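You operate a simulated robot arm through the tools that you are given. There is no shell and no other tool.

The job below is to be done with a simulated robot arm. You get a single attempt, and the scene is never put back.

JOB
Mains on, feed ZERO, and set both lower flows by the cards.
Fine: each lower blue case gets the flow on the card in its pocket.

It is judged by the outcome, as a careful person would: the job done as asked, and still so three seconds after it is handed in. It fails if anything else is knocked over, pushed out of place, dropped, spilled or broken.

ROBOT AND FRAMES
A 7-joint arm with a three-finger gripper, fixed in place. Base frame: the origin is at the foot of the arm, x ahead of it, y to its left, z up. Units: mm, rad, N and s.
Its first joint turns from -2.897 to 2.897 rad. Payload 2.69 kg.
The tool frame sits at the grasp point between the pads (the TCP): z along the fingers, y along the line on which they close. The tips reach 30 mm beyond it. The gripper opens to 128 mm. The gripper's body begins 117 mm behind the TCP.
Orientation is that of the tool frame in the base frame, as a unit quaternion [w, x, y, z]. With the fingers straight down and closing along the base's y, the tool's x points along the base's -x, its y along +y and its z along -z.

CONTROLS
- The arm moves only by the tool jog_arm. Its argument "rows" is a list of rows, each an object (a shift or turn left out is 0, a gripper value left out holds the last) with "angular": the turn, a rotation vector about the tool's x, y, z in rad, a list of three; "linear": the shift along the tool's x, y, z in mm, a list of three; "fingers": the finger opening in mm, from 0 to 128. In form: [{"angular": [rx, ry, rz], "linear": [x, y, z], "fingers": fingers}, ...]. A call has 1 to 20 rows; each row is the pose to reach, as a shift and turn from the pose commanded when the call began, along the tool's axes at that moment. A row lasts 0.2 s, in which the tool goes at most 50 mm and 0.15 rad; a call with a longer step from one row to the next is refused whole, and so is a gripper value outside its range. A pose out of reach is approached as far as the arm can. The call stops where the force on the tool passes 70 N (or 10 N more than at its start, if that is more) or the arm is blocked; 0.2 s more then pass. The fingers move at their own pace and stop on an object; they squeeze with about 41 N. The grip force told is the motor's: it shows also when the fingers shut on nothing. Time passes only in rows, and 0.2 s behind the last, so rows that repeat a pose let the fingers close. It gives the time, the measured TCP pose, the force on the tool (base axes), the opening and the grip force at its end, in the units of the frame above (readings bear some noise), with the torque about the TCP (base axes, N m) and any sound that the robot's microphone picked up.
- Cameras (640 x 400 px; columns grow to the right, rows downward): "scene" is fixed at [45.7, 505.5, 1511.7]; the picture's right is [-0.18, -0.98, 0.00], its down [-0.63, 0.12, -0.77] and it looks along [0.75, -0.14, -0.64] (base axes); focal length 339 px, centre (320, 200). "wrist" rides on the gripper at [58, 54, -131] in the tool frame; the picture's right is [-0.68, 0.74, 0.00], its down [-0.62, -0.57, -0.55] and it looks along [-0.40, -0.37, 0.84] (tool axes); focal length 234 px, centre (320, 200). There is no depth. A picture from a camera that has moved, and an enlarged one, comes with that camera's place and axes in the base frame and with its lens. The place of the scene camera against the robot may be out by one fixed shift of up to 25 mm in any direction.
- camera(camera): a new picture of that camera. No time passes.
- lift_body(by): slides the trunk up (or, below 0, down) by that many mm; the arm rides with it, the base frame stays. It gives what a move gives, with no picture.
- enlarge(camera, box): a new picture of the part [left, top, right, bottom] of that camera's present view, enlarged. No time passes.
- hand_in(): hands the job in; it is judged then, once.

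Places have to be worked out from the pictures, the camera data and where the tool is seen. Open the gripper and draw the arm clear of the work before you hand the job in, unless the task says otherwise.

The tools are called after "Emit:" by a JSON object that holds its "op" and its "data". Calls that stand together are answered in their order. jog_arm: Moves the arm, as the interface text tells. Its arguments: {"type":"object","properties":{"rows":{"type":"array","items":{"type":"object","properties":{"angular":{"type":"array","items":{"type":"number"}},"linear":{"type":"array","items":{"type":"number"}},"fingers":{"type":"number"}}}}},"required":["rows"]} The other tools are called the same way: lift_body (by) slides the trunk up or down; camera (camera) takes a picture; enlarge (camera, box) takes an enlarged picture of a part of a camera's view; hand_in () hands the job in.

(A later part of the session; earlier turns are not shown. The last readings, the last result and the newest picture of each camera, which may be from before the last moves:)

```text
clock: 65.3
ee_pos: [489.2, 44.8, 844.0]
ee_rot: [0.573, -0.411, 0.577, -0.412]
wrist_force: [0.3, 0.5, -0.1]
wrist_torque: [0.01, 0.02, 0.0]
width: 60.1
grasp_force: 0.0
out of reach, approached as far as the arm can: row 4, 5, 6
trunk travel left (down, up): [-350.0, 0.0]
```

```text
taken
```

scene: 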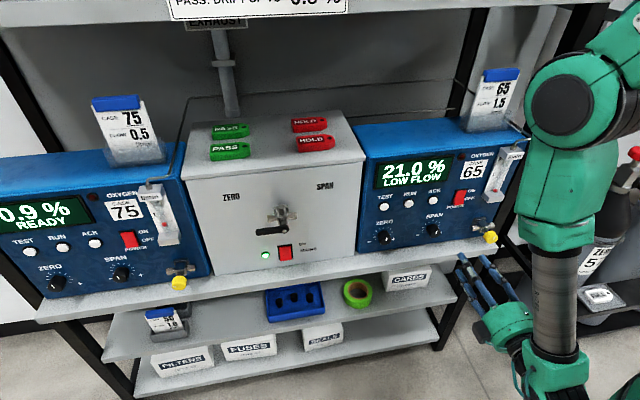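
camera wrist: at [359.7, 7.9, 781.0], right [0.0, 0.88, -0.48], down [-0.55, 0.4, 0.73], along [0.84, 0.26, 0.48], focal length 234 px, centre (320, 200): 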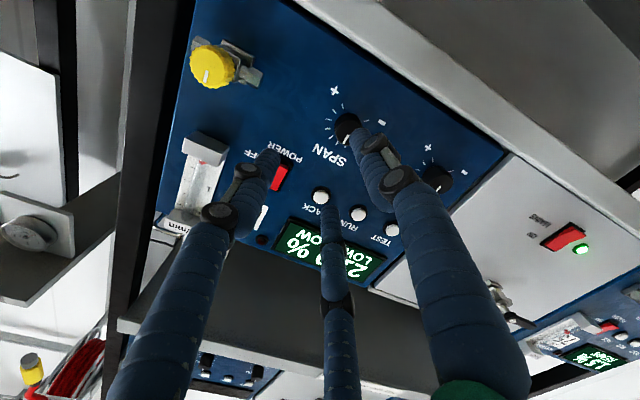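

The stop at y≈45 is the same, so this arm branch can't reach the knob at y≈−66; I need the mirrored wrist branch. I first back away to about (480, 150, 950), then swing the tool forward → right → down, and later come round via the left.

Emit:
{"op": "jog_arm", "data": {"rows": [{"linear": [-33, -16, -3]}, {"linear": [-66, -33, -6]}, {"linear": [-100, -50, -9]}, {"linear": [-133, -66, -9]}, {"linear": [-133, -66, -9]}]}}

Emit:
{"op": "camera", "data": {"camera": "wrist"}}

Emit:
{"op": "enlarge", "data": {"camera": "scene", "box": [560, 0, 640, 400]}}

```text
clock: 66.5
ee_pos: [484.1, 148.9, 948.8]
ee_rot: [0.574, -0.413, 0.575, -0.411]
wrist_force: [-0.4, 0.2, -0.2]
wrist_torque: [-0.03, -0.02, -0.05]
width: 59.9
grasp_force: 0.0
trunk travel left (down, up): [-350.0, 0.0]
```

```text
taken
camera wrist: at [352.8, 110.6, 880.0], right [0.0, 0.88, -0.48], down [-0.55, 0.4, 0.73], along [0.84, 0.27, 0.48], focal length 234 px, centre (320, 200)
```

wrist: 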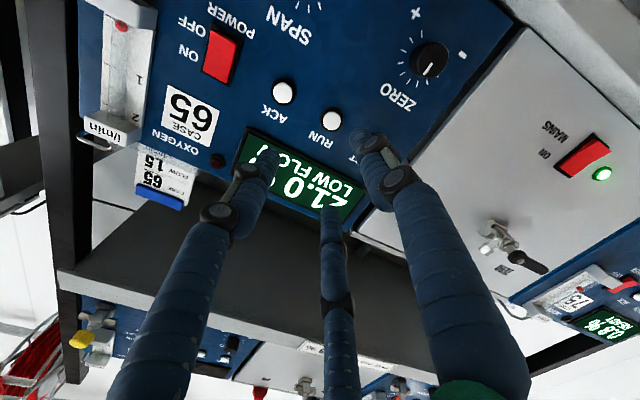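

```text
1.00 times, centred on (600, 200) of scene (not enlarged: the box is as wide or as high as the picture)
camera zoom: at [45.7, 505.5, 1511.7], right [-0.18, -0.98, 0.0], down [-0.63, 0.12, -0.77], along [0.75, -0.14, -0.64], focal length 339 px, centre (40, 200)
```

zoom: 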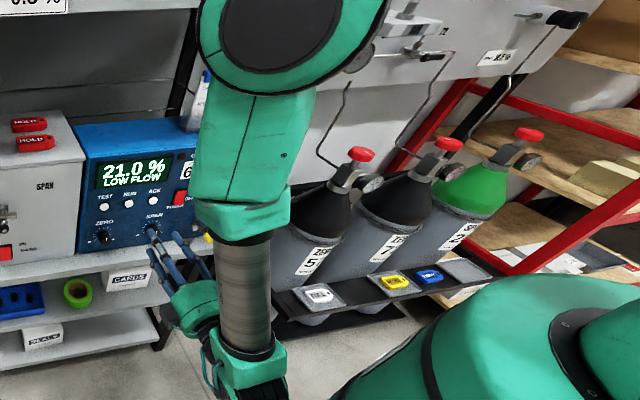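

Cylinders turn out to be far off to the right (y ≲ −500), so there is free room on that side. I yaw the tool to the right by 60° about the vertical with the TCP held.

Emit:
{"op": "jog_arm", "data": {"rows": [{"angular": [0.0423, 0.124, 0]}, {"angular": [0.0845, 0.2485, 0]}, {"angular": [0.127, 0.373, 0]}, {"angular": [0.169, 0.497, 0]}, {"angular": [0.211, 0.621, 0]}, {"angular": [0.2535, 0.7455, 0]}, {"angular": [0.296, 0.87, 0]}, {"angular": [0.338, 0.994, 0]}, {"angular": [0.338, 0.994, 0]}]}}

Emit:
{"op": "enlarge", "data": {"camera": "scene", "box": [560, 0, 640, 400]}}

```text
clock: 68.5
ee_pos: [482.2, 148.3, 949.0]
ee_rot: [0.29, -0.07, 0.704, -0.645]
wrist_force: [0.5, 0.0, -0.3]
wrist_torque: [0.02, -0.01, -0.04]
width: 60.2
grasp_force: 0.1
trunk travel left (down, up): [-350.0, 0.0]
```

```text
1.00 times, centred on (600, 200) of scene (not enlarged: the box is as wide or as high as the picture)
camera zoom: at [45.7, 505.5, 1511.7], right [-0.18, -0.98, 0.0], down [-0.63, 0.12, -0.77], along [0.75, -0.14, -0.64], focal length 339 px, centre (40, 200)
```

zoom: 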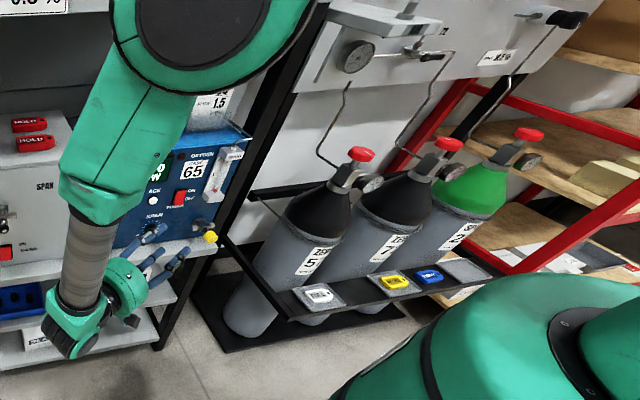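

Tool now points right-forward. Next I tip it down to vertical about the horizontal axis, TCP held.

Emit:
{"op": "jog_arm", "data": {"rows": [{"angular": [-0.136, 0.0455, 0]}, {"angular": [-0.272, 0.091, 0]}, {"angular": [-0.408, 0.137, 0]}, {"angular": [-0.544, 0.182, 0]}, {"angular": [-0.68, 0.228, 0]}, {"angular": [-0.816, 0.273, 0]}, {"angular": [-0.952, 0.319, 0]}, {"angular": [-1.088, 0.364, 0]}, {"angular": [-1.224, 0.41, 0]}, {"angular": [-1.36, 0.456, 0]}, {"angular": [-1.495, 0.501, 0]}, {"angular": [-1.495, 0.501, 0]}]}}

Emit:
{"op": "enlarge", "data": {"camera": "scene", "box": [480, 0, 560, 400]}}

```text
clock: 71.1
ee_pos: [498.0, 152.9, 967.8]
ee_rot: [0.014, -0.099, 0.995, 0.002]
wrist_force: [-0.4, -1.4, -4.2]
wrist_torque: [0.06, -0.07, 0.02]
width: 60.0
grasp_force: 0.0
out of reach, approached as far as the arm can: row 11, 12
trunk travel left (down, up): [-350.0, 0.0]
```

```text
1.00 times, centred on (520, 200) of scene (not enlarged: the box is as wide or as high as the picture)
camera zoom: at [45.7, 505.5, 1511.7], right [-0.18, -0.98, 0.0], down [-0.63, 0.12, -0.77], along [0.75, -0.14, -0.64], focal length 339 px, centre (120, 200)
```

zoom: 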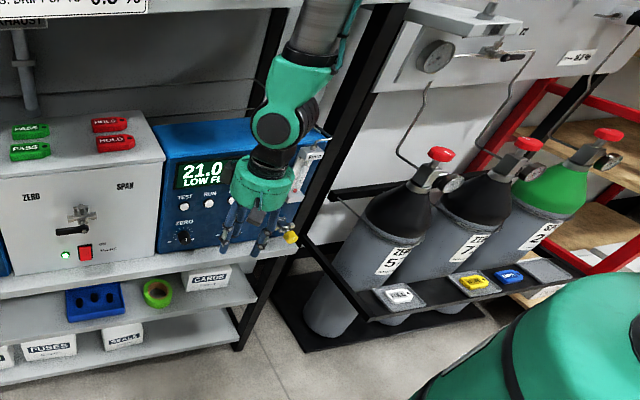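

Tool is down (a limit was touched in the last rows). I look at the arm's shape above.

Emit:
{"op": "enlarge", "data": {"camera": "scene", "box": [320, 0, 640, 10]}}

Emit:
{"op": "enlarge", "data": {"camera": "scene", "box": [639, 0, 640, 400]}}

Emit:
{"op": "camera", "data": {"camera": "wrist"}}

```text
2.00 times, centred on (480, 5) of scene
camera zoom: at [45.7, 505.5, 1511.7], right [-0.18, -0.98, 0.0], down [-0.63, 0.12, -0.77], along [0.75, -0.14, -0.64], focal length 678 px, centre (0, 590)
```

zoom: 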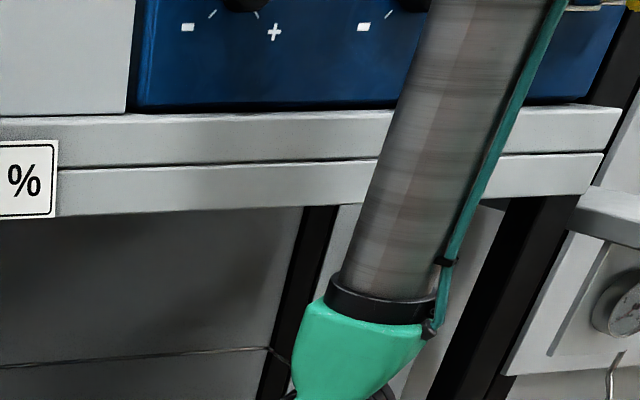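

```text
1.00 times, centred on (640, 200) of scene (not enlarged: the box is as wide or as high as the picture)
camera zoom: at [45.7, 505.5, 1511.7], right [-0.18, -0.98, 0.0], down [-0.63, 0.12, -0.77], along [0.75, -0.14, -0.64], focal length 339 px, centre (0, 200)
```

zoom: 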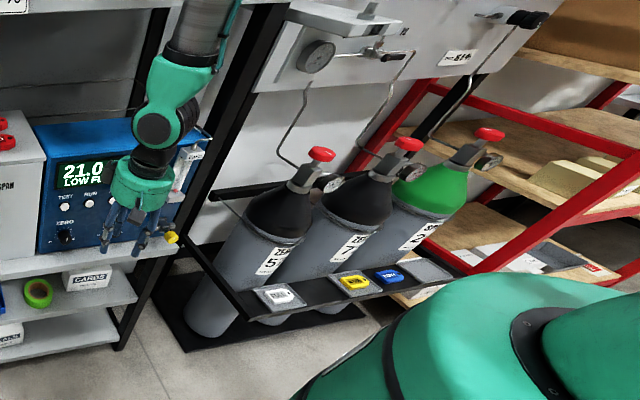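

```text
taken
camera wrist: at [425.1, 194.8, 1097.1], right [0.52, 0.86, 0.02], down [0.7, -0.44, 0.57], along [0.49, -0.28, -0.82], focal length 234 px, centre (320, 200)
```

wrist: 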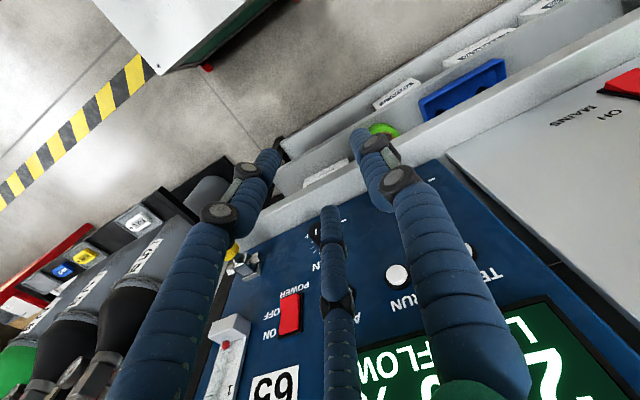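

To learn which limit it is, I test a small backward pitch of the tool while lowering a bit.

Emit:
{"op": "jog_arm", "data": {"rows": [{"angular": [-0.0295, 0.147, 0]}, {"angular": [-0.059, 0.294, 0]}, {"angular": [-0.059, 0.294, 0]}]}}

```text
clock: 71.9
ee_pos: [485.9, 151.2, 953.3]
ee_rot: [-0.149, -0.099, 0.984, 0.017]
wrist_force: [-1.1, -0.6, -0.2]
wrist_torque: [0.0, -0.01, 0.01]
width: 60.1
grasp_force: 0.0
trunk travel left (down, up): [-350.0, 0.0]
```

That moved freely. I check the arm's current shape before swinging the tool to the left.

Emit:
{"op": "enlarge", "data": {"camera": "scene", "box": [480, 0, 640, 10]}}

Emit:
{"op": "enlarge", "data": {"camera": "scene", "box": [480, 0, 560, 400]}}

```text
4.00 times, centred on (560, 5) of scene
camera zoom: at [45.7, 505.5, 1511.7], right [-0.18, -0.98, 0.0], down [-0.63, 0.12, -0.77], along [0.75, -0.14, -0.64], focal length 1356 px, centre (-640, 980)
```

zoom: 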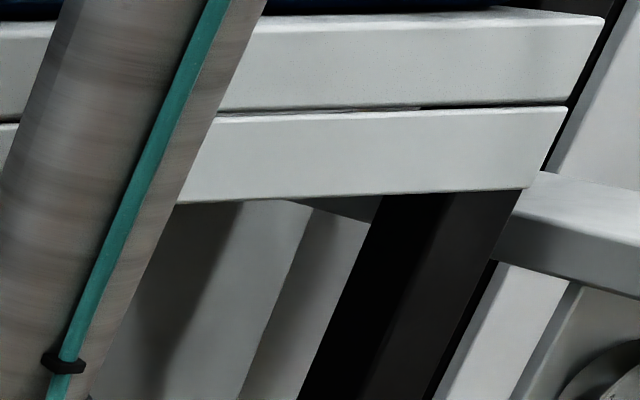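

```text
1.00 times, centred on (520, 200) of scene (not enlarged: the box is as wide or as high as the picture)
camera zoom: at [45.7, 505.5, 1511.7], right [-0.18, -0.98, 0.0], down [-0.63, 0.12, -0.77], along [0.75, -0.14, -0.64], focal length 339 px, centre (120, 200)
```

zoom: 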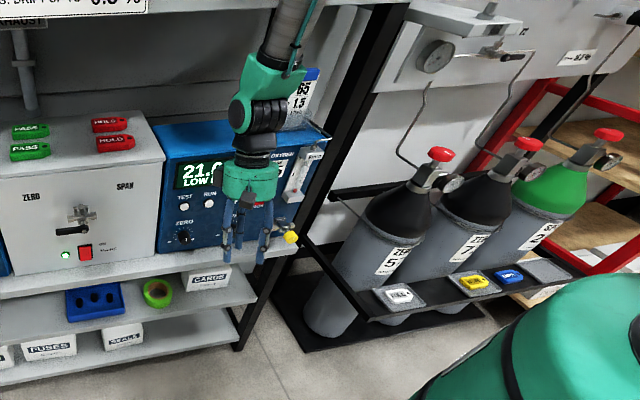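

The wrist is rather close to the shelf front, so I draw back and to the right with the tool pointing down, to about (330, −80, 1000).

Emit:
{"op": "jog_arm", "data": {"rows": [{"linear": [30, -28, 0]}, {"linear": [60, -56, 0]}, {"linear": [90, -85, 0]}, {"linear": [120, -113, 0]}, {"linear": [150, -141, 0]}, {"linear": [180, -169, 0]}, {"linear": [206, -194, 0]}, {"linear": [206, -194, 0]}]}}

Emit:
{"op": "enlarge", "data": {"camera": "scene", "box": [600, 0, 640, 400]}}

```text
clock: 73.7
ee_pos: [329.0, -81.6, 1003.3]
ee_rot: [-0.149, -0.099, 0.984, 0.018]
wrist_force: [0.3, 0.1, -0.5]
wrist_torque: [0.03, -0.02, -0.03]
width: 60.2
grasp_force: 0.0
trunk travel left (down, up): [-350.0, 0.0]
```

```text
1.00 times, centred on (620, 200) of scene (not enlarged: the box is as wide or as high as the picture)
camera zoom: at [45.7, 505.5, 1511.7], right [-0.18, -0.98, 0.0], down [-0.63, 0.12, -0.77], along [0.75, -0.14, -0.64], focal length 339 px, centre (20, 200)
```

zoom: 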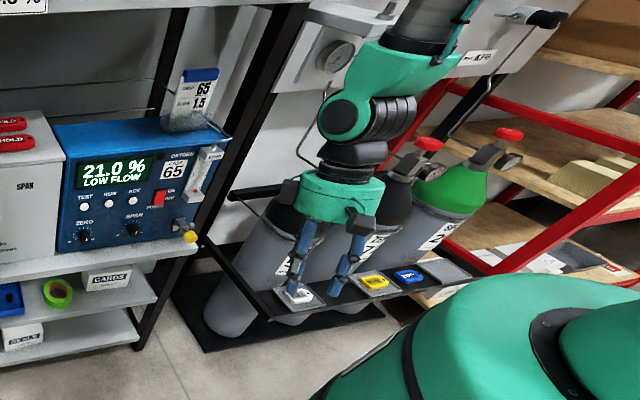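

Free space here. Now I swing the tool from down to pointing left about the wrist centre (combined turn and shift).

Emit:
{"op": "jog_arm", "data": {"rows": [{"angular": [-0.14, -0.0286, 0], "linear": [-5.9, 33.2, 4.4]}, {"angular": [-0.28, -0.0571, 0], "linear": [-11.7, 65.7, 2.9]}, {"angular": [-0.42, -0.0857, 0], "linear": [-17.1, 96.5, -3.8]}, {"angular": [-0.56, -0.1142, 0], "linear": [-22, 125, -16]}, {"angular": [-0.7, -0.1428, 0], "linear": [-26.3, 150.5, -32.7]}, {"angular": [-0.84, -0.1714, 0], "linear": [-29.8, 172.6, -54]}, {"angular": [-0.98, -0.2, 0], "linear": [-32.5, 190.1, -79]}]}}

Emit:
{"op": "enlarge", "data": {"camera": "scene", "box": [600, 0, 640, 400]}}

```text
clock: 75.3
ee_pos: [347.6, 112.4, 1080.5]
ee_rot: [-0.082, -0.015, 0.869, 0.488]
wrist_force: [0.8, 0.6, 0.6]
wrist_torque: [0.04, 0.0, 0.01]
width: 59.7
grasp_force: 0.1
trunk travel left (down, up): [-350.0, 0.0]
```

```text
1.00 times, centred on (620, 200) of scene (not enlarged: the box is as wide or as high as the picture)
camera zoom: at [45.7, 505.5, 1511.7], right [-0.18, -0.98, 0.0], down [-0.63, 0.12, -0.77], along [0.75, -0.14, -0.64], focal length 339 px, centre (20, 200)
```

zoom: 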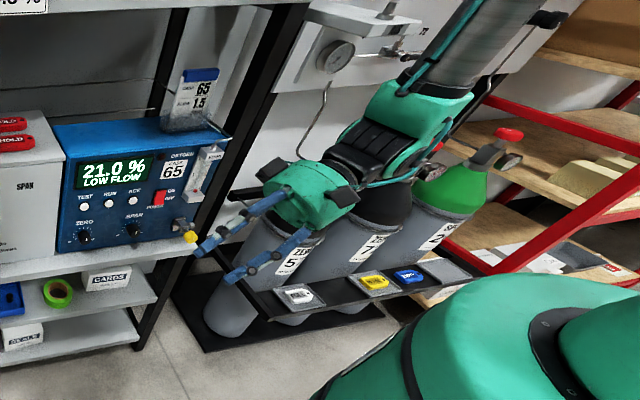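

The tool points left-down with the wrist on the right-hand side. I now sweep it round to forward, ending near (490, −110, 1000).

Emit:
{"op": "jog_arm", "data": {"rows": [{"angular": [-0.0073, -0.1327, 0], "linear": [-25.5, -12.8, 9.6]}, {"angular": [-0.0145, -0.2654, 0], "linear": [-50.4, -25.7, 14.2]}, {"angular": [-0.0218, -0.3981, 0], "linear": [-73.9, -38.6, 14]}, {"angular": [-0.0291, -0.5308, 0], "linear": [-95.9, -51.4, 9.2]}, {"angular": [-0.0364, -0.6635, 0], "linear": [-115.1, -64.5, 0.3]}, {"angular": [-0.0436, -0.7962, 0], "linear": [-131.2, -77.8, -12.6]}, {"angular": [-0.0509, -0.9289, 0], "linear": [-143.8, -91.4, -29]}, {"angular": [-0.0582, -1.0616, 0], "linear": [-152.5, -105, -48.4]}, {"angular": [-0.0654, -1.1943, 0], "linear": [-156.8, -119, -69.9]}, {"angular": [-0.0727, -1.327, 0], "linear": [-156.7, -133.2, -93.5]}, {"angular": [-0.08, -1.4597, 0], "linear": [-151.6, -147.5, -118.1]}, {"angular": [-0.0872, -1.5924, 0], "linear": [-141.7, -162.2, -143.4]}, {"angular": [-0.0945, -1.7251, 0], "linear": [-127, -177.1, -168.6]}, {"angular": [-0.0945, -1.7251, 0], "linear": [-127, -177.1, -168.6]}]}}

Emit:
{"op": "enlarge", "data": {"camera": "scene", "box": [600, 0, 640, 400]}}

Emit:
{"op": "camera", "data": {"camera": "wrist"}}

```text
clock: 78.3
ee_pos: [490.2, -112.4, 1000.7]
ee_rot: [0.606, 0.363, 0.607, 0.365]
wrist_force: [0.6, -0.4, -1.1]
wrist_torque: [0.01, -0.01, 0.01]
width: 59.9
grasp_force: 0.1
trunk travel left (down, up): [-350.0, 0.0]
```

```text
1.00 times, centred on (620, 200) of scene (not enlarged: the box is as wide or as high as the picture)
camera zoom: at [45.7, 505.5, 1511.7], right [-0.18, -0.98, 0.0], down [-0.63, 0.12, -0.77], along [0.75, -0.14, -0.64], focal length 339 px, centre (20, 200)
```

zoom: 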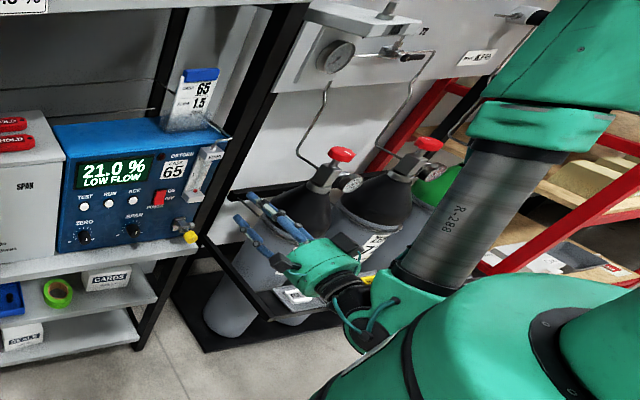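

```text
taken
camera wrist: at [359.1, -34.3, 1019.9], right [0.0, -0.25, 0.97], down [-0.55, -0.81, -0.21], along [0.84, -0.53, -0.14], focal length 234 px, centre (320, 200)
```

wrist: 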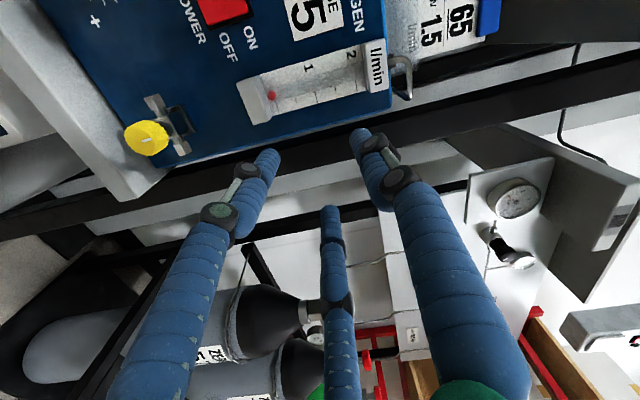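

The mirrored branch works: tool forward at (490, −112, 1000) with no limits hit. The knob again triangulates to about (583, −65, 837); I go down to a stand-off in front of it.

Emit:
{"op": "jog_arm", "data": {"rows": [{"linear": [20, -38, 2]}, {"linear": [40, -76, 4]}, {"linear": [60, -100, 6]}, {"linear": [90, -112, 8]}, {"linear": [118, -123, 10]}, {"linear": [118, -123, 10]}]}}

Emit:
{"op": "camera", "data": {"camera": "wrist"}}

Emit:
{"op": "enlarge", "data": {"camera": "scene", "box": [600, 0, 640, 400]}}

```text
clock: 79.7
ee_pos: [500.0, -62.0, 834.8]
ee_rot: [0.606, 0.363, 0.607, 0.364]
wrist_force: [-0.1, -0.4, -0.3]
wrist_torque: [-0.01, -0.01, -0.03]
width: 59.9
grasp_force: 0.2
trunk travel left (down, up): [-350.0, 0.0]
```

```text
taken
camera wrist: at [369.9, 14.6, 855.7], right [0.0, -0.25, 0.97], down [-0.55, -0.81, -0.21], along [0.84, -0.53, -0.14], focal length 234 px, centre (320, 200)
```

wrist: 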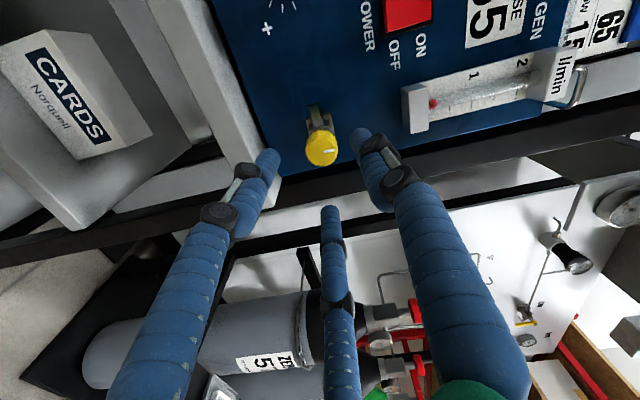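

```text
1.00 times, centred on (620, 200) of scene (not enlarged: the box is as wide or as high as the picture)
camera zoom: at [45.7, 505.5, 1511.7], right [-0.18, -0.98, 0.0], down [-0.63, 0.12, -0.77], along [0.75, -0.14, -0.64], focal length 339 px, centre (20, 200)
```

zoom: 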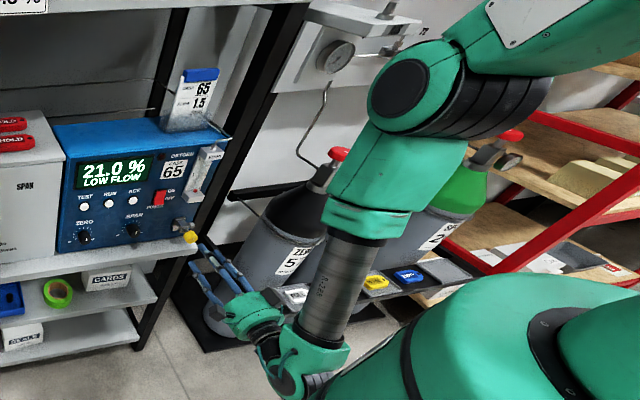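

No limit reached; I'm in front of the knob at stand-off. I enlarge the wrist view to refine the knob centre.

Emit:
{"op": "enlarge", "data": {"camera": "wrist", "box": [250, 80, 450, 200]}}

Emit:
{"op": "enlarge", "data": {"camera": "scene", "box": [450, 190, 530, 270]}}

```text
3.20 times, centred on (350, 140) of wrist
camera zoom: at [369.9, 14.6, 855.7], right [0.0, -0.25, 0.97], down [-0.55, -0.81, -0.21], along [0.84, -0.53, -0.14], focal length 749 px, centre (224, 392)
```

zoom: 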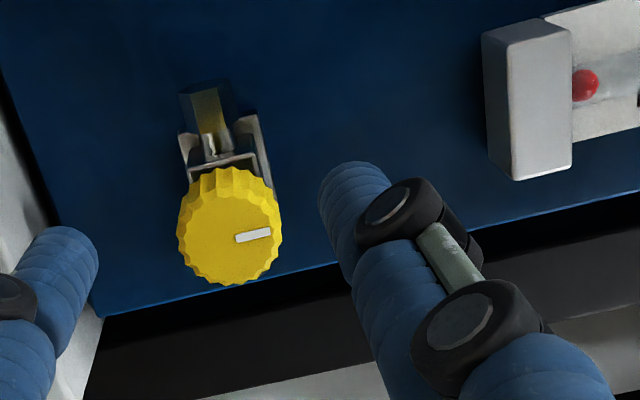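

```text
5.00 times, centred on (490, 230) of scene
camera zoom: at [45.7, 505.5, 1511.7], right [-0.18, -0.98, 0.0], down [-0.63, 0.12, -0.77], along [0.75, -0.14, -0.64], focal length 1695 px, centre (-530, 50)
```

zoom: 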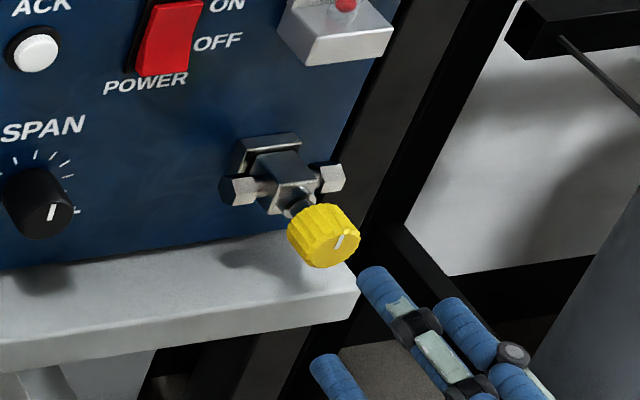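

Correcting the scene camera's fixed shift, everything agrees: knob 65 face centre at (583, −66, 836). Its turn will be large (~3.5 rad), so I first wind the tool clockwise while free, to see how far the last joint goes.

Emit:
{"op": "jog_arm", "data": {"rows": [{"angular": [0, 0, 0.14]}, {"angular": [0, 0, 0.28]}, {"angular": [0, 0, 0.42]}, {"angular": [0, 0, 0.56]}, {"angular": [0, 0, 0.7]}, {"angular": [0, 0, 0.84]}, {"angular": [0, 0, 0.98]}, {"angular": [0, 0, 1.12]}, {"angular": [0, 0, 1.26]}, {"angular": [0, 0, 1.4]}, {"angular": [0, 0, 1.4]}]}}

```text
clock: 82.1
ee_pos: [500.7, -63.8, 833.9]
ee_rot: [0.228, 0.669, 0.229, 0.669]
wrist_force: [-0.6, -0.1, -0.1]
wrist_torque: [0.02, 0.0, 0.0]
width: 60.2
grasp_force: 0.1
trunk travel left (down, up): [-350.0, 0.0]
```

No limit yet at a roll of +2.48 rad. I wind a bit further.

Emit:
{"op": "jog_arm", "data": {"rows": [{"angular": [0, 0, 0.14]}, {"angular": [0, 0, 0.28]}, {"angular": [0, 0, 0.42]}, {"angular": [0, 0, 0.56]}, {"angular": [0, 0, 0.7]}, {"angular": [0, 0, 0.84]}, {"angular": [0, 0, 0.98]}, {"angular": [0, 0, 0.98]}]}}

Emit:
{"op": "camera", "data": {"camera": "wrist"}}

```text
clock: 83.9
ee_pos: [499.2, -64.8, 835.5]
ee_rot: [-0.114, 0.698, -0.112, 0.698]
wrist_force: [-0.1, 0.2, 0.1]
wrist_torque: [0.0, -0.01, -0.03]
width: 60.0
grasp_force: 0.0
trunk travel left (down, up): [-350.0, 0.0]
```

```text
taken
camera wrist: at [369.2, -133.2, 874.1], right [0.0, -0.48, -0.87], down [-0.55, 0.73, -0.4], along [0.83, 0.48, -0.27], focal length 234 px, centre (320, 200)
```

wrist: 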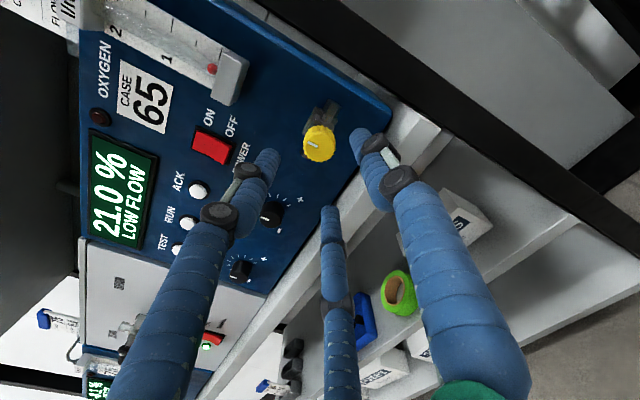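

Still free at +3.47 rad, so one grip may do the whole turn. The knob centre again comes out at (583, −65.5, 836.3), on the tool axis within a millimetre. I advance over the knob.

Emit:
{"op": "jog_arm", "data": {"rows": [{"linear": [0.5, 0.5, 25]}, {"linear": [0.5, 0.5, 40]}, {"linear": [0.5, 0.5, 50]}, {"linear": [0.5, 0.5, 60]}, {"linear": [0.5, 0.5, 68]}, {"linear": [0.5, 0.5, 74]}, {"linear": [0.5, 0.5, 74]}]}}

Emit:
{"op": "camera", "data": {"camera": "wrist"}}

Emit:
{"op": "enlarge", "data": {"camera": "scene", "box": [450, 190, 530, 270]}}

```text
clock: 85.5
ee_pos: [574.5, -64.1, 834.1]
ee_rot: [-0.115, 0.699, -0.109, 0.697]
wrist_force: [0.4, -0.3, -0.8]
wrist_torque: [-0.01, -0.01, 0.01]
width: 59.9
grasp_force: 0.1
trunk travel left (down, up): [-350.0, 0.0]
```

```text
taken
camera wrist: at [444.1, -134.6, 873.3], right [0.0, -0.49, -0.87], down [-0.55, 0.73, -0.41], along [0.83, 0.49, -0.27], focal length 234 px, centre (320, 200)
```

wrist: 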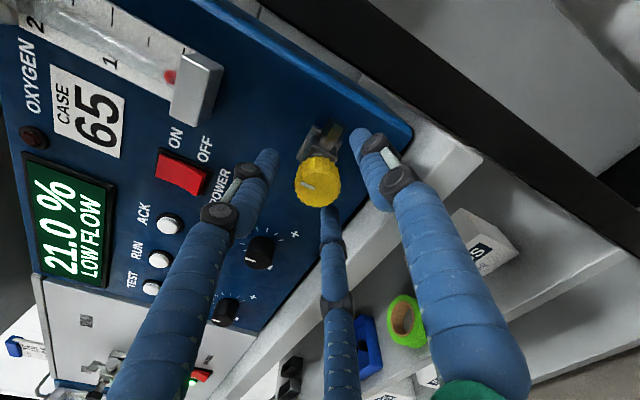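

```text
5.00 times, centred on (490, 230) of scene
camera zoom: at [45.7, 505.5, 1511.7], right [-0.18, -0.98, 0.0], down [-0.63, 0.12, -0.77], along [0.75, -0.14, -0.64], focal length 1695 px, centre (-530, 50)
```

zoom: 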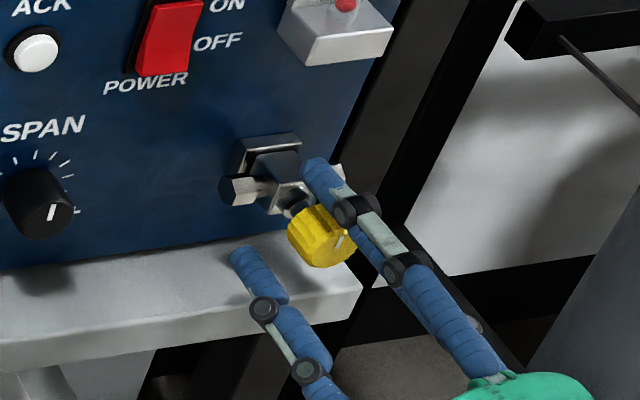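

Knob is between the fingers. I close on it and check float and forces.

Emit:
{"op": "jog_arm", "data": {"rows": [{"fingers": 40}, {"fingers": 34}, {"fingers": 20}, {"fingers": 20}, {"fingers": 20}, {"fingers": 20}]}}

Emit:
{"op": "enlarge", "data": {"camera": "scene", "box": [460, 130, 540, 210]}}

Emit:
{"op": "enlarge", "data": {"camera": "wrist", "box": [230, 90, 430, 240]}}

```text
clock: 86.9
ee_pos: [575.0, -64.9, 835.3]
ee_rot: [-0.115, 0.698, -0.111, 0.698]
wrist_force: [0.5, 5.0, 22.9]
wrist_torque: [-0.11, -0.47, 0.2]
width: 28.9
grasp_force: 45.2
trunk travel left (down, up): [-350.0, 0.0]
```

```text
5.00 times, centred on (500, 170) of scene
camera zoom: at [45.7, 505.5, 1511.7], right [-0.18, -0.98, 0.0], down [-0.63, 0.12, -0.77], along [0.75, -0.14, -0.64], focal length 1695 px, centre (-580, 350)
```

zoom: 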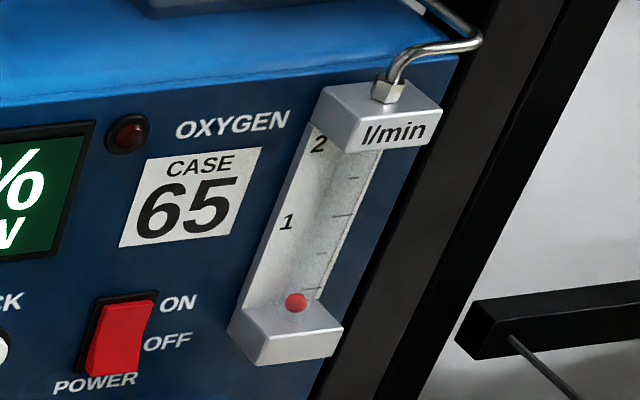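

```text
2.67 times, centred on (330, 165) of wrist
camera zoom: at [444.3, -134.6, 874.2], right [0.0, -0.49, -0.87], down [-0.55, 0.73, -0.41], along [0.83, 0.49, -0.27], focal length 624 px, centre (293, 293)
```

zoom: 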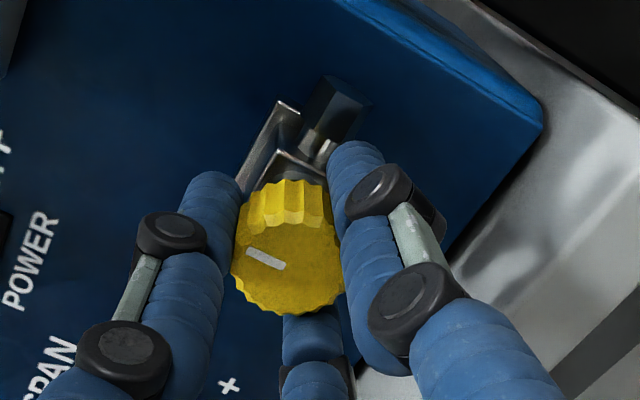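

Gripped; a 23 N upward force shows the tool is a couple of mm low, so I correct that while turning anticlockwise by 1.2 rad as a first stage.

Emit:
{"op": "jog_arm", "data": {"rows": [{"linear": [1, -0.6, 0], "angular": [0, 0, -0.06]}, {"linear": [1.8, -1.1, 0], "angular": [0, 0, -0.19]}, {"linear": [1.8, -1.1, 0], "angular": [0, 0, -0.33]}, {"linear": [1.8, -1.1, 0], "angular": [0, 0, -0.47]}, {"linear": [1.8, -1.1, 0], "angular": [0, 0, -0.61]}, {"linear": [1.8, -1.1, 0], "angular": [0, 0, -0.75]}, {"linear": [1.8, -1.1, 0], "angular": [0, 0, -0.89]}, {"linear": [1.8, -1.1, 0], "angular": [0, 0, -1.03]}, {"linear": [1.8, -1.1, 0], "angular": [0, 0, -1.2]}, {"linear": [1.8, -1.1, 0], "angular": [0, 0, -1.2]}]}}

Emit:
{"op": "enlarge", "data": {"camera": "scene", "box": [460, 130, 540, 210]}}

```text
refused: row 9 steps farther than a row can; nothing moved
```

```text
5.00 times, centred on (500, 170) of scene
camera zoom: at [45.7, 505.5, 1511.7], right [-0.18, -0.98, 0.0], down [-0.63, 0.12, -0.77], along [0.75, -0.14, -0.64], focal length 1695 px, centre (-580, 350)
```

zoom: 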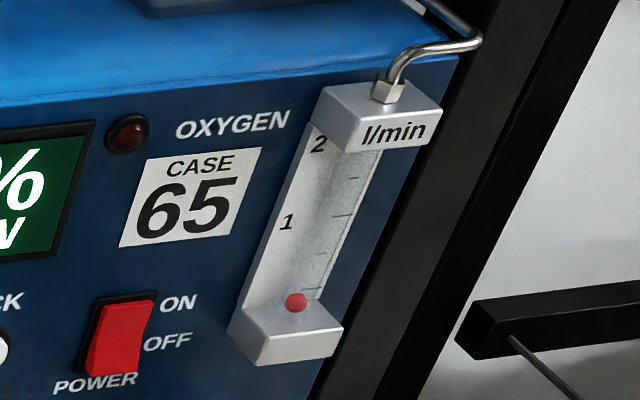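

One step was too big; I resend with 0.13 rad steps.

Emit:
{"op": "jog_arm", "data": {"rows": [{"linear": [1, -0.6, 0], "angular": [0, 0, -0.06]}, {"linear": [1.8, -1.1, 0], "angular": [0, 0, -0.19]}, {"linear": [1.8, -1.1, 0], "angular": [0, 0, -0.32]}, {"linear": [1.8, -1.1, 0], "angular": [0, 0, -0.45]}, {"linear": [1.8, -1.1, 0], "angular": [0, 0, -0.58]}, {"linear": [1.8, -1.1, 0], "angular": [0, 0, -0.71]}, {"linear": [1.8, -1.1, 0], "angular": [0, 0, -0.84]}, {"linear": [1.8, -1.1, 0], "angular": [0, 0, -0.97]}, {"linear": [1.8, -1.1, 0], "angular": [0, 0, -1.1]}, {"linear": [1.8, -1.1, 0], "angular": [0, 0, -1.2]}, {"linear": [1.8, -1.1, 0], "angular": [0, 0, -1.2]}]}}

Emit:
{"op": "enlarge", "data": {"camera": "scene", "box": [460, 130, 540, 210]}}

Emit:
{"op": "enlarge", "data": {"camera": "wrist", "box": [230, 90, 430, 240]}}

```text
clock: 89.3
ee_pos: [574.8, -63.7, 837.0]
ee_rot: [0.299, 0.64, 0.303, 0.64]
wrist_force: [8.4, -19.6, -21.4]
wrist_torque: [-0.02, 0.42, -0.42]
width: 28.7
grasp_force: 44.8
trunk travel left (down, up): [-350.0, 0.0]
```

```text
5.00 times, centred on (500, 170) of scene
camera zoom: at [45.7, 505.5, 1511.7], right [-0.18, -0.98, 0.0], down [-0.63, 0.12, -0.77], along [0.75, -0.14, -0.64], focal length 1695 px, centre (-580, 350)
```

zoom: 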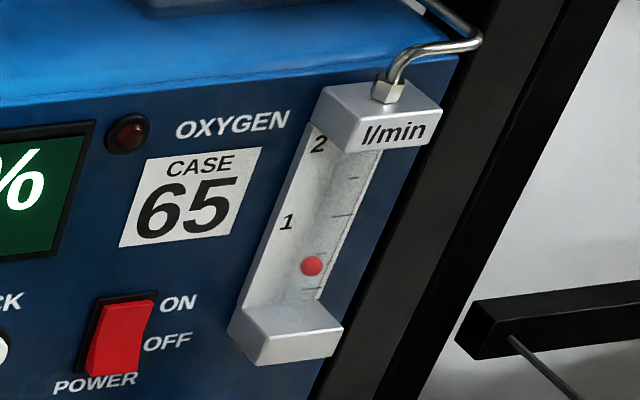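

```text
2.67 times, centred on (330, 165) of wrist
camera zoom: at [443.9, -54.8, 915.5], right [0.01, -0.99, 0.14], down [-0.55, -0.12, -0.83], along [0.83, -0.07, -0.55], focal length 624 px, centre (293, 293)
```

zoom: 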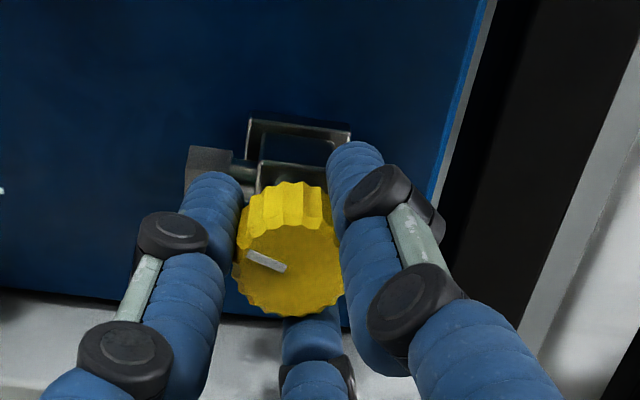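

Float at about 0.5 after 1.2 rad, as predicted. I ease the side load by about 1 mm and turn a further 1.3 rad.

Emit:
{"op": "jog_arm", "data": {"rows": [{"linear": [-0.7, 0, 0], "angular": [0, 0, -0.06]}, {"linear": [-1.4, -0.1, 0], "angular": [0, 0, -0.19]}, {"linear": [-1.4, -0.1, 0], "angular": [0, 0, -0.32]}, {"linear": [-1.4, -0.1, 0], "angular": [0, 0, -0.45]}, {"linear": [-1.4, -0.1, 0], "angular": [0, 0, -0.58]}, {"linear": [-1.4, -0.1, 0], "angular": [0, 0, -0.71]}, {"linear": [-1.4, -0.1, 0], "angular": [0, 0, -0.84]}, {"linear": [-1.4, -0.1, 0], "angular": [0, 0, -0.97]}, {"linear": [-1.4, -0.1, 0], "angular": [0, 0, -1.1]}, {"linear": [-1.4, -0.1, 0], "angular": [0, 0, -1.2]}, {"linear": [-1.4, -0.1, 0], "angular": [0, 0, -1.3]}, {"linear": [-1.4, -0.1, 0], "angular": [0, 0, -1.3]}]}}

Emit:
{"op": "enlarge", "data": {"camera": "scene", "box": [460, 130, 540, 210]}}

Emit:
{"op": "enlarge", "data": {"camera": "wrist", "box": [230, 90, 430, 240]}}

```text
clock: 91.9
ee_pos: [574.2, -64.6, 835.9]
ee_rot: [0.626, 0.326, 0.628, 0.328]
wrist_force: [-2.1, -2.6, -8.6]
wrist_torque: [-0.02, 0.19, 0.01]
width: 28.8
grasp_force: 44.8
trunk travel left (down, up): [-350.0, 0.0]
```

```text
5.00 times, centred on (500, 170) of scene
camera zoom: at [45.7, 505.5, 1511.7], right [-0.18, -0.98, 0.0], down [-0.63, 0.12, -0.77], along [0.75, -0.14, -0.64], focal length 1695 px, centre (-580, 350)
```

zoom: 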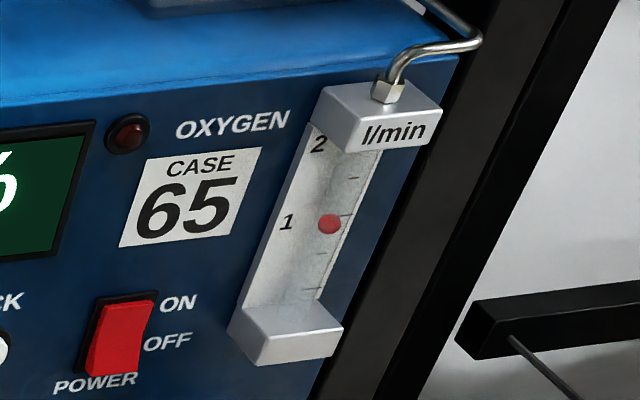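

```text
2.67 times, centred on (330, 165) of wrist
camera zoom: at [443.2, 13.1, 847.3], right [0.0, -0.13, 0.99], down [-0.54, -0.83, -0.11], along [0.84, -0.54, -0.07], focal length 624 px, centre (293, 293)
```

zoom: 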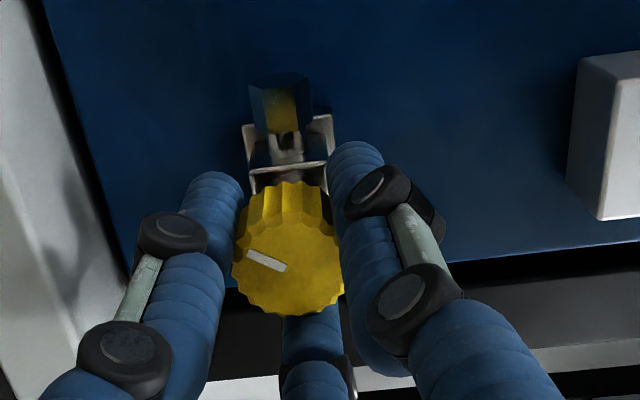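

The float reads about 1.05 l/min after 2.5 rad. I turn a further 0.9 rad and re-measure.

Emit:
{"op": "jog_arm", "data": {"rows": [{"angular": [0, 0, -0.1]}, {"angular": [0, 0, -0.23]}, {"angular": [0, 0, -0.36]}, {"angular": [0, 0, -0.49]}, {"angular": [0, 0, -0.62]}, {"angular": [0, 0, -0.75]}, {"angular": [0, 0, -0.85]}, {"angular": [0, 0, -0.9]}, {"angular": [0, 0, -0.9]}, {"angular": [0, 0, -0.9]}]}}

Emit:
{"op": "enlarge", "data": {"camera": "scene", "box": [460, 130, 540, 210]}}

Emit:
{"op": "enlarge", "data": {"camera": "scene", "box": [150, 180, 190, 250]}}

```text
clock: 93.6
ee_pos: [568.8, -65.8, 837.0]
ee_rot: [0.697, 0.072, 0.709, 0.081]
wrist_force: [-0.6, 10.2, 3.1]
wrist_torque: [0.03, 0.32, 0.91]
width: 30.0
grasp_force: 45.3
out of reach, approached as far as the arm can: row 6, 7, 8
trunk travel left (down, up): [-350.0, 0.0]
stopped in row 8: the force on the tool passed its limit at 90 N (the readings are from after the stop); the commanded pose is now the measured one
```

```text
5.00 times, centred on (500, 170) of scene
camera zoom: at [45.7, 505.5, 1511.7], right [-0.18, -0.98, 0.0], down [-0.63, 0.12, -0.77], along [0.75, -0.14, -0.64], focal length 1695 px, centre (-580, 350)
```

zoom: 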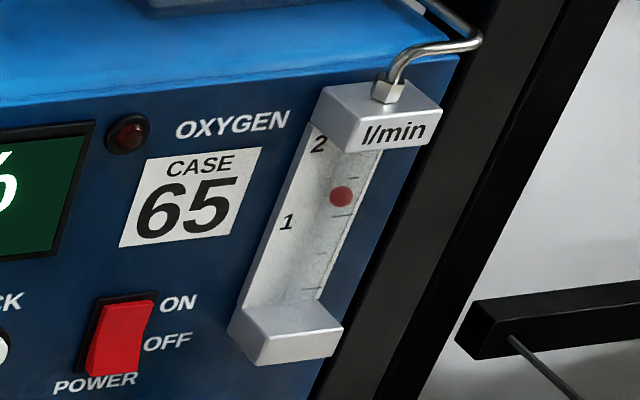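

```text
5.71 times, centred on (170, 215) of scene
camera zoom: at [45.7, 505.5, 1511.7], right [-0.18, -0.98, 0.0], down [-0.63, 0.12, -0.77], along [0.75, -0.14, -0.64], focal length 1938 px, centre (1177, 114)
```

zoom: 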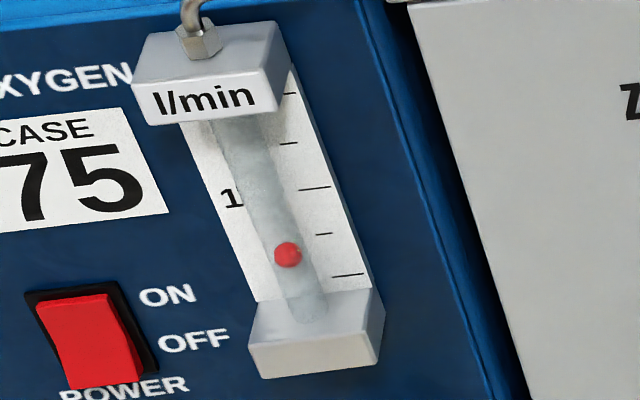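

The last joint reached its limit near 3.3 rad of turn; the float is at about 1.40. I release, back off and straighten, to re-grip with a fresh roll for the last ~0.24 rad.

Emit:
{"op": "jog_arm", "data": {"rows": [{"fingers": 60}, {"fingers": 60}, {"fingers": 60}, {"linear": [0, 0, -12]}, {"linear": [0, 0, -28]}, {"linear": [0, 0, -45], "angular": [0.0108, -0.0185, 0.05]}, {"linear": [0, 0, -45], "angular": [0.0108, -0.0185, 0.05]}]}}

Emit:
{"op": "jog_arm", "data": {"rows": [{"angular": [0, 0, 0.14]}, {"angular": [0, 0, 0.28]}, {"angular": [0, 0, 0.42]}, {"angular": [0, 0, 0.56]}, {"angular": [0, 0, 0.7]}, {"angular": [0, 0, 0.84]}, {"angular": [0, 0, 0.98]}, {"angular": [0, 0, 1.12]}, {"angular": [0, 0, 1.12]}]}}

Emit:
{"op": "enlarge", "data": {"camera": "wrist", "box": [230, 60, 430, 210]}}

Emit:
{"op": "enlarge", "data": {"camera": "scene", "box": [460, 130, 540, 210]}}

```text
clock: 95.2
ee_pos: [525.1, -68.3, 836.3]
ee_rot: [0.702, 0.096, 0.7, 0.092]
wrist_force: [-0.7, -0.1, -0.2]
wrist_torque: [-0.02, -0.02, -0.03]
width: 59.9
grasp_force: 0.0
trunk travel left (down, up): [-350.0, 0.0]
```

```text
clock: 97.2
ee_pos: [524.7, -67.4, 837.9]
ee_rot: [0.546, 0.454, 0.542, 0.45]
wrist_force: [0.4, 0.6, 0.2]
wrist_torque: [0.02, 0.01, 0.0]
width: 60.1
grasp_force: 0.3
trunk travel left (down, up): [-350.0, 0.0]
```

```text
2.67 times, centred on (330, 135) of wrist
camera zoom: at [394.4, 1.2, 879.6], right [0.0, -0.53, 0.85], down [-0.55, -0.7, -0.44], along [0.83, -0.47, -0.29], focal length 624 px, centre (293, 373)
```

zoom: 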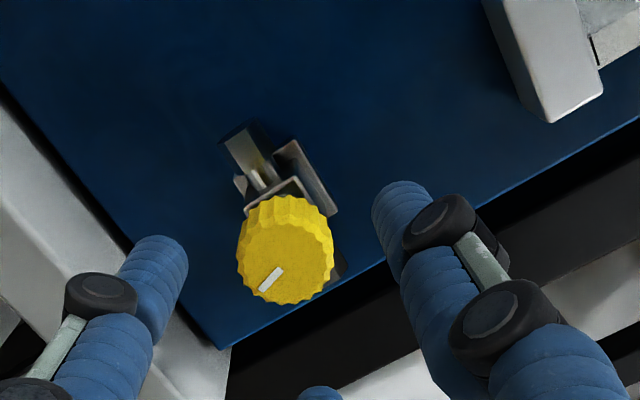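

```text
5.00 times, centred on (500, 170) of scene
camera zoom: at [45.7, 505.5, 1511.7], right [-0.18, -0.98, 0.0], down [-0.63, 0.12, -0.77], along [0.75, -0.14, -0.64], focal length 1695 px, centre (-580, 350)
```

zoom: 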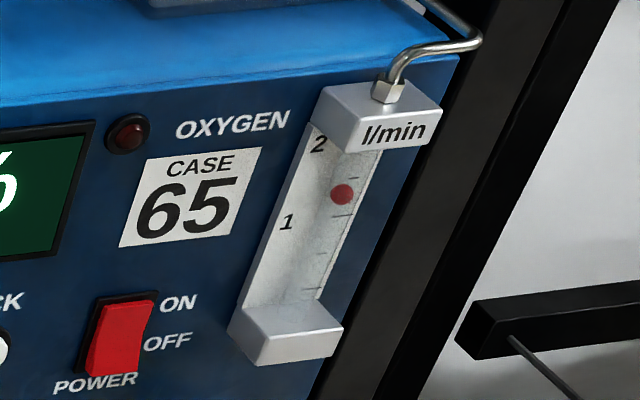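

After release the float sits at about 1.43. I re-approach the knob centre (≈ y −64.8, z 835.8) and grip again.

Emit:
{"op": "jog_arm", "data": {"rows": [{"linear": [2.8, -1, 10]}, {"linear": [2.8, -1, 22]}, {"linear": [2.8, -1, 34]}, {"linear": [2.8, -1, 43]}, {"linear": [2.8, -1, 49]}, {"linear": [2.8, -1, 49]}, {"linear": [2.8, -1, 49], "fingers": 40}, {"linear": [2.8, -1, 49], "fingers": 34}, {"linear": [2.8, -1, 49], "fingers": 20}, {"linear": [2.8, -1, 49], "fingers": 20}, {"linear": [2.8, -1, 49], "fingers": 20}, {"linear": [2.8, -1, 49], "fingers": 20}]}}

Emit:
{"op": "enlarge", "data": {"camera": "wrist", "box": [230, 90, 430, 240]}}

Emit:
{"op": "enlarge", "data": {"camera": "scene", "box": [460, 130, 540, 210]}}

```text
clock: 99.8
ee_pos: [573.8, -67.3, 836.4]
ee_rot: [0.544, 0.45, 0.545, 0.452]
wrist_force: [-2.7, 13.1, -13.5]
wrist_torque: [-0.01, 0.37, 0.27]
width: 31.9
grasp_force: 9.4
out of reach, approached as far as the arm can: row 4, 5, 6, 7, 8, 9
trunk travel left (down, up): [-350.0, 0.0]
```

```text
2.67 times, centred on (330, 165) of wrist
camera zoom: at [442.3, 0.6, 878.7], right [0.0, -0.53, 0.85], down [-0.55, -0.71, -0.44], along [0.84, -0.46, -0.29], focal length 624 px, centre (293, 293)
```

zoom: 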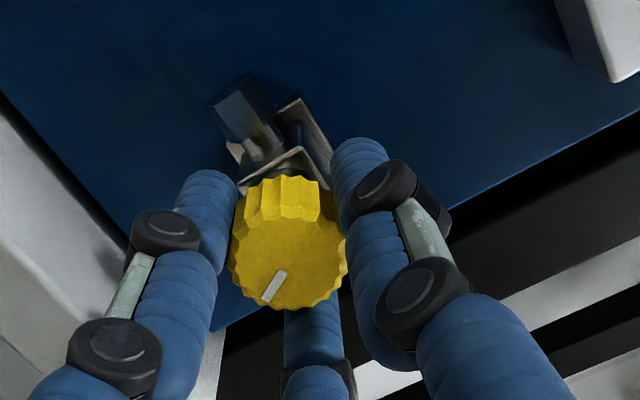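

```text
5.00 times, centred on (500, 170) of scene
camera zoom: at [45.7, 505.5, 1511.7], right [-0.18, -0.98, 0.0], down [-0.63, 0.12, -0.77], along [0.75, -0.14, -0.64], focal length 1695 px, centre (-580, 350)
```

zoom: 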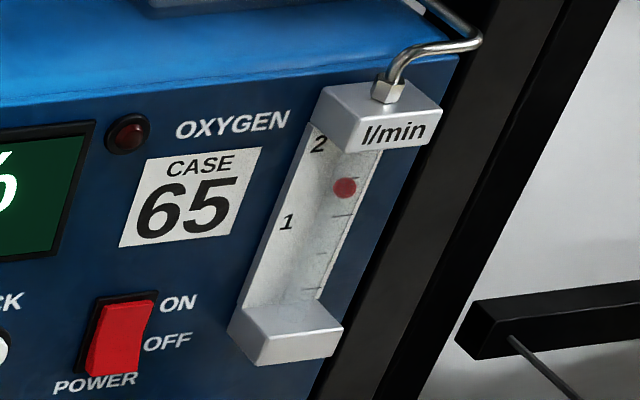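

Closing the fingers slightly off-centre nudged the knob: the float now reads about 1.52. I let the grip settle fully and re-measure before deciding.

Emit:
{"op": "jog_arm", "data": {"rows": [{"fingers": 20}, {"fingers": 20}, {"fingers": 20}, {"fingers": 20}]}}

Emit:
{"op": "enlarge", "data": {"camera": "scene", "box": [480, 130, 520, 200]}}

```text
clock: 100.8
ee_pos: [572.6, -67.3, 836.8]
ee_rot: [0.544, 0.451, 0.544, 0.453]
wrist_force: [-0.8, 12.9, -12.4]
wrist_torque: [-0.02, 0.3, 0.3]
width: 32.1
grasp_force: 9.7
trunk travel left (down, up): [-350.0, 0.0]
```

```text
5.71 times, centred on (500, 165) of scene
camera zoom: at [45.7, 505.5, 1511.7], right [-0.18, -0.98, 0.0], down [-0.63, 0.12, -0.77], along [0.75, -0.14, -0.64], focal length 1938 px, centre (-709, 400)
```

zoom: 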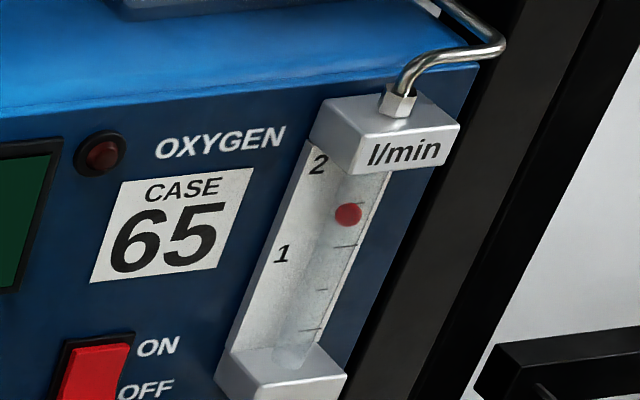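

The grip is resting on the knob's ridges and the float reads about 1.52. I release without turning, back off, and read it squarely.

Emit:
{"op": "jog_arm", "data": {"rows": [{"fingers": 45}, {"fingers": 60}, {"fingers": 60}, {"fingers": 60}, {"linear": [0, 0, -12]}, {"linear": [0, 0, -28]}, {"linear": [0, 0, -48]}, {"linear": [0, 0, -70]}, {"linear": [0, 0, -70]}]}}

Emit:
{"op": "enlarge", "data": {"camera": "scene", "box": [480, 130, 520, 200]}}

Emit:
{"op": "camera", "data": {"camera": "wrist"}}

```text
clock: 102.8
ee_pos: [503.5, -66.0, 835.7]
ee_rot: [0.546, 0.453, 0.542, 0.45]
wrist_force: [-0.5, -0.6, 0.1]
wrist_torque: [0.01, 0.05, -0.01]
width: 59.8
grasp_force: 0.1
trunk travel left (down, up): [-350.0, 0.0]
```

```text
5.71 times, centred on (500, 165) of scene
camera zoom: at [45.7, 505.5, 1511.7], right [-0.18, -0.98, 0.0], down [-0.63, 0.12, -0.77], along [0.75, -0.14, -0.64], focal length 1938 px, centre (-709, 400)
```

zoom: 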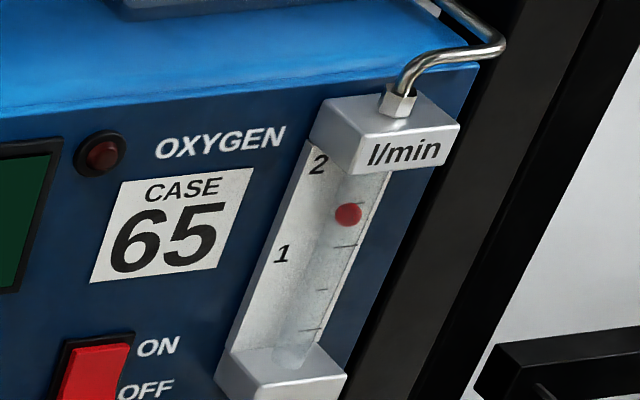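

```text
taken
camera wrist: at [372.8, 3.4, 878.7], right [-0.01, -0.53, 0.85], down [-0.55, -0.71, -0.44], along [0.83, -0.47, -0.29], focal length 234 px, centre (320, 200)
```

wrist: 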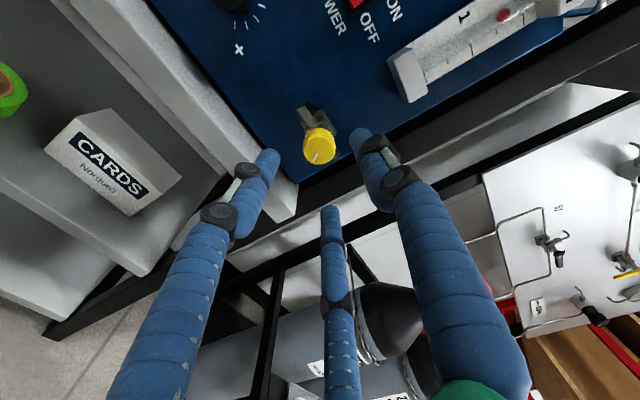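

Float steady. I bring the wrist camera level with the ball of case 65 (about y −62, z 1026) to read the scale without parallax.

Emit:
{"op": "jog_arm", "data": {"rows": [{"linear": [-22, 33, 0]}, {"linear": [-45, 66, 6]}, {"linear": [-68, 100, 13]}, {"linear": [-91, 133.5, 26]}, {"linear": [-91, 133.5, 26]}]}}

Emit:
{"op": "camera", "data": {"camera": "wrist"}}

```text
clock: 104.0
ee_pos: [530.8, -130.5, 984.8]
ee_rot: [0.546, 0.453, 0.542, 0.45]
wrist_force: [0.1, -0.6, 0.2]
wrist_torque: [0.0, -0.03, 0.01]
width: 59.9
grasp_force: 0.0
trunk travel left (down, up): [-350.0, 0.0]
```

```text
taken
camera wrist: at [399.8, -61.5, 1026.8], right [0.0, -0.53, 0.85], down [-0.55, -0.71, -0.44], along [0.83, -0.47, -0.29], focal length 234 px, centre (320, 200)
```

wrist: 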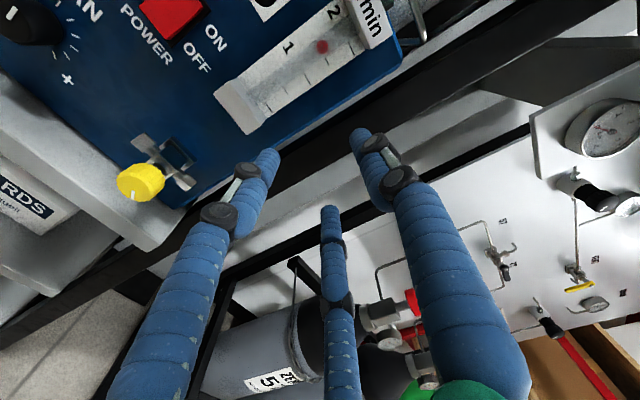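

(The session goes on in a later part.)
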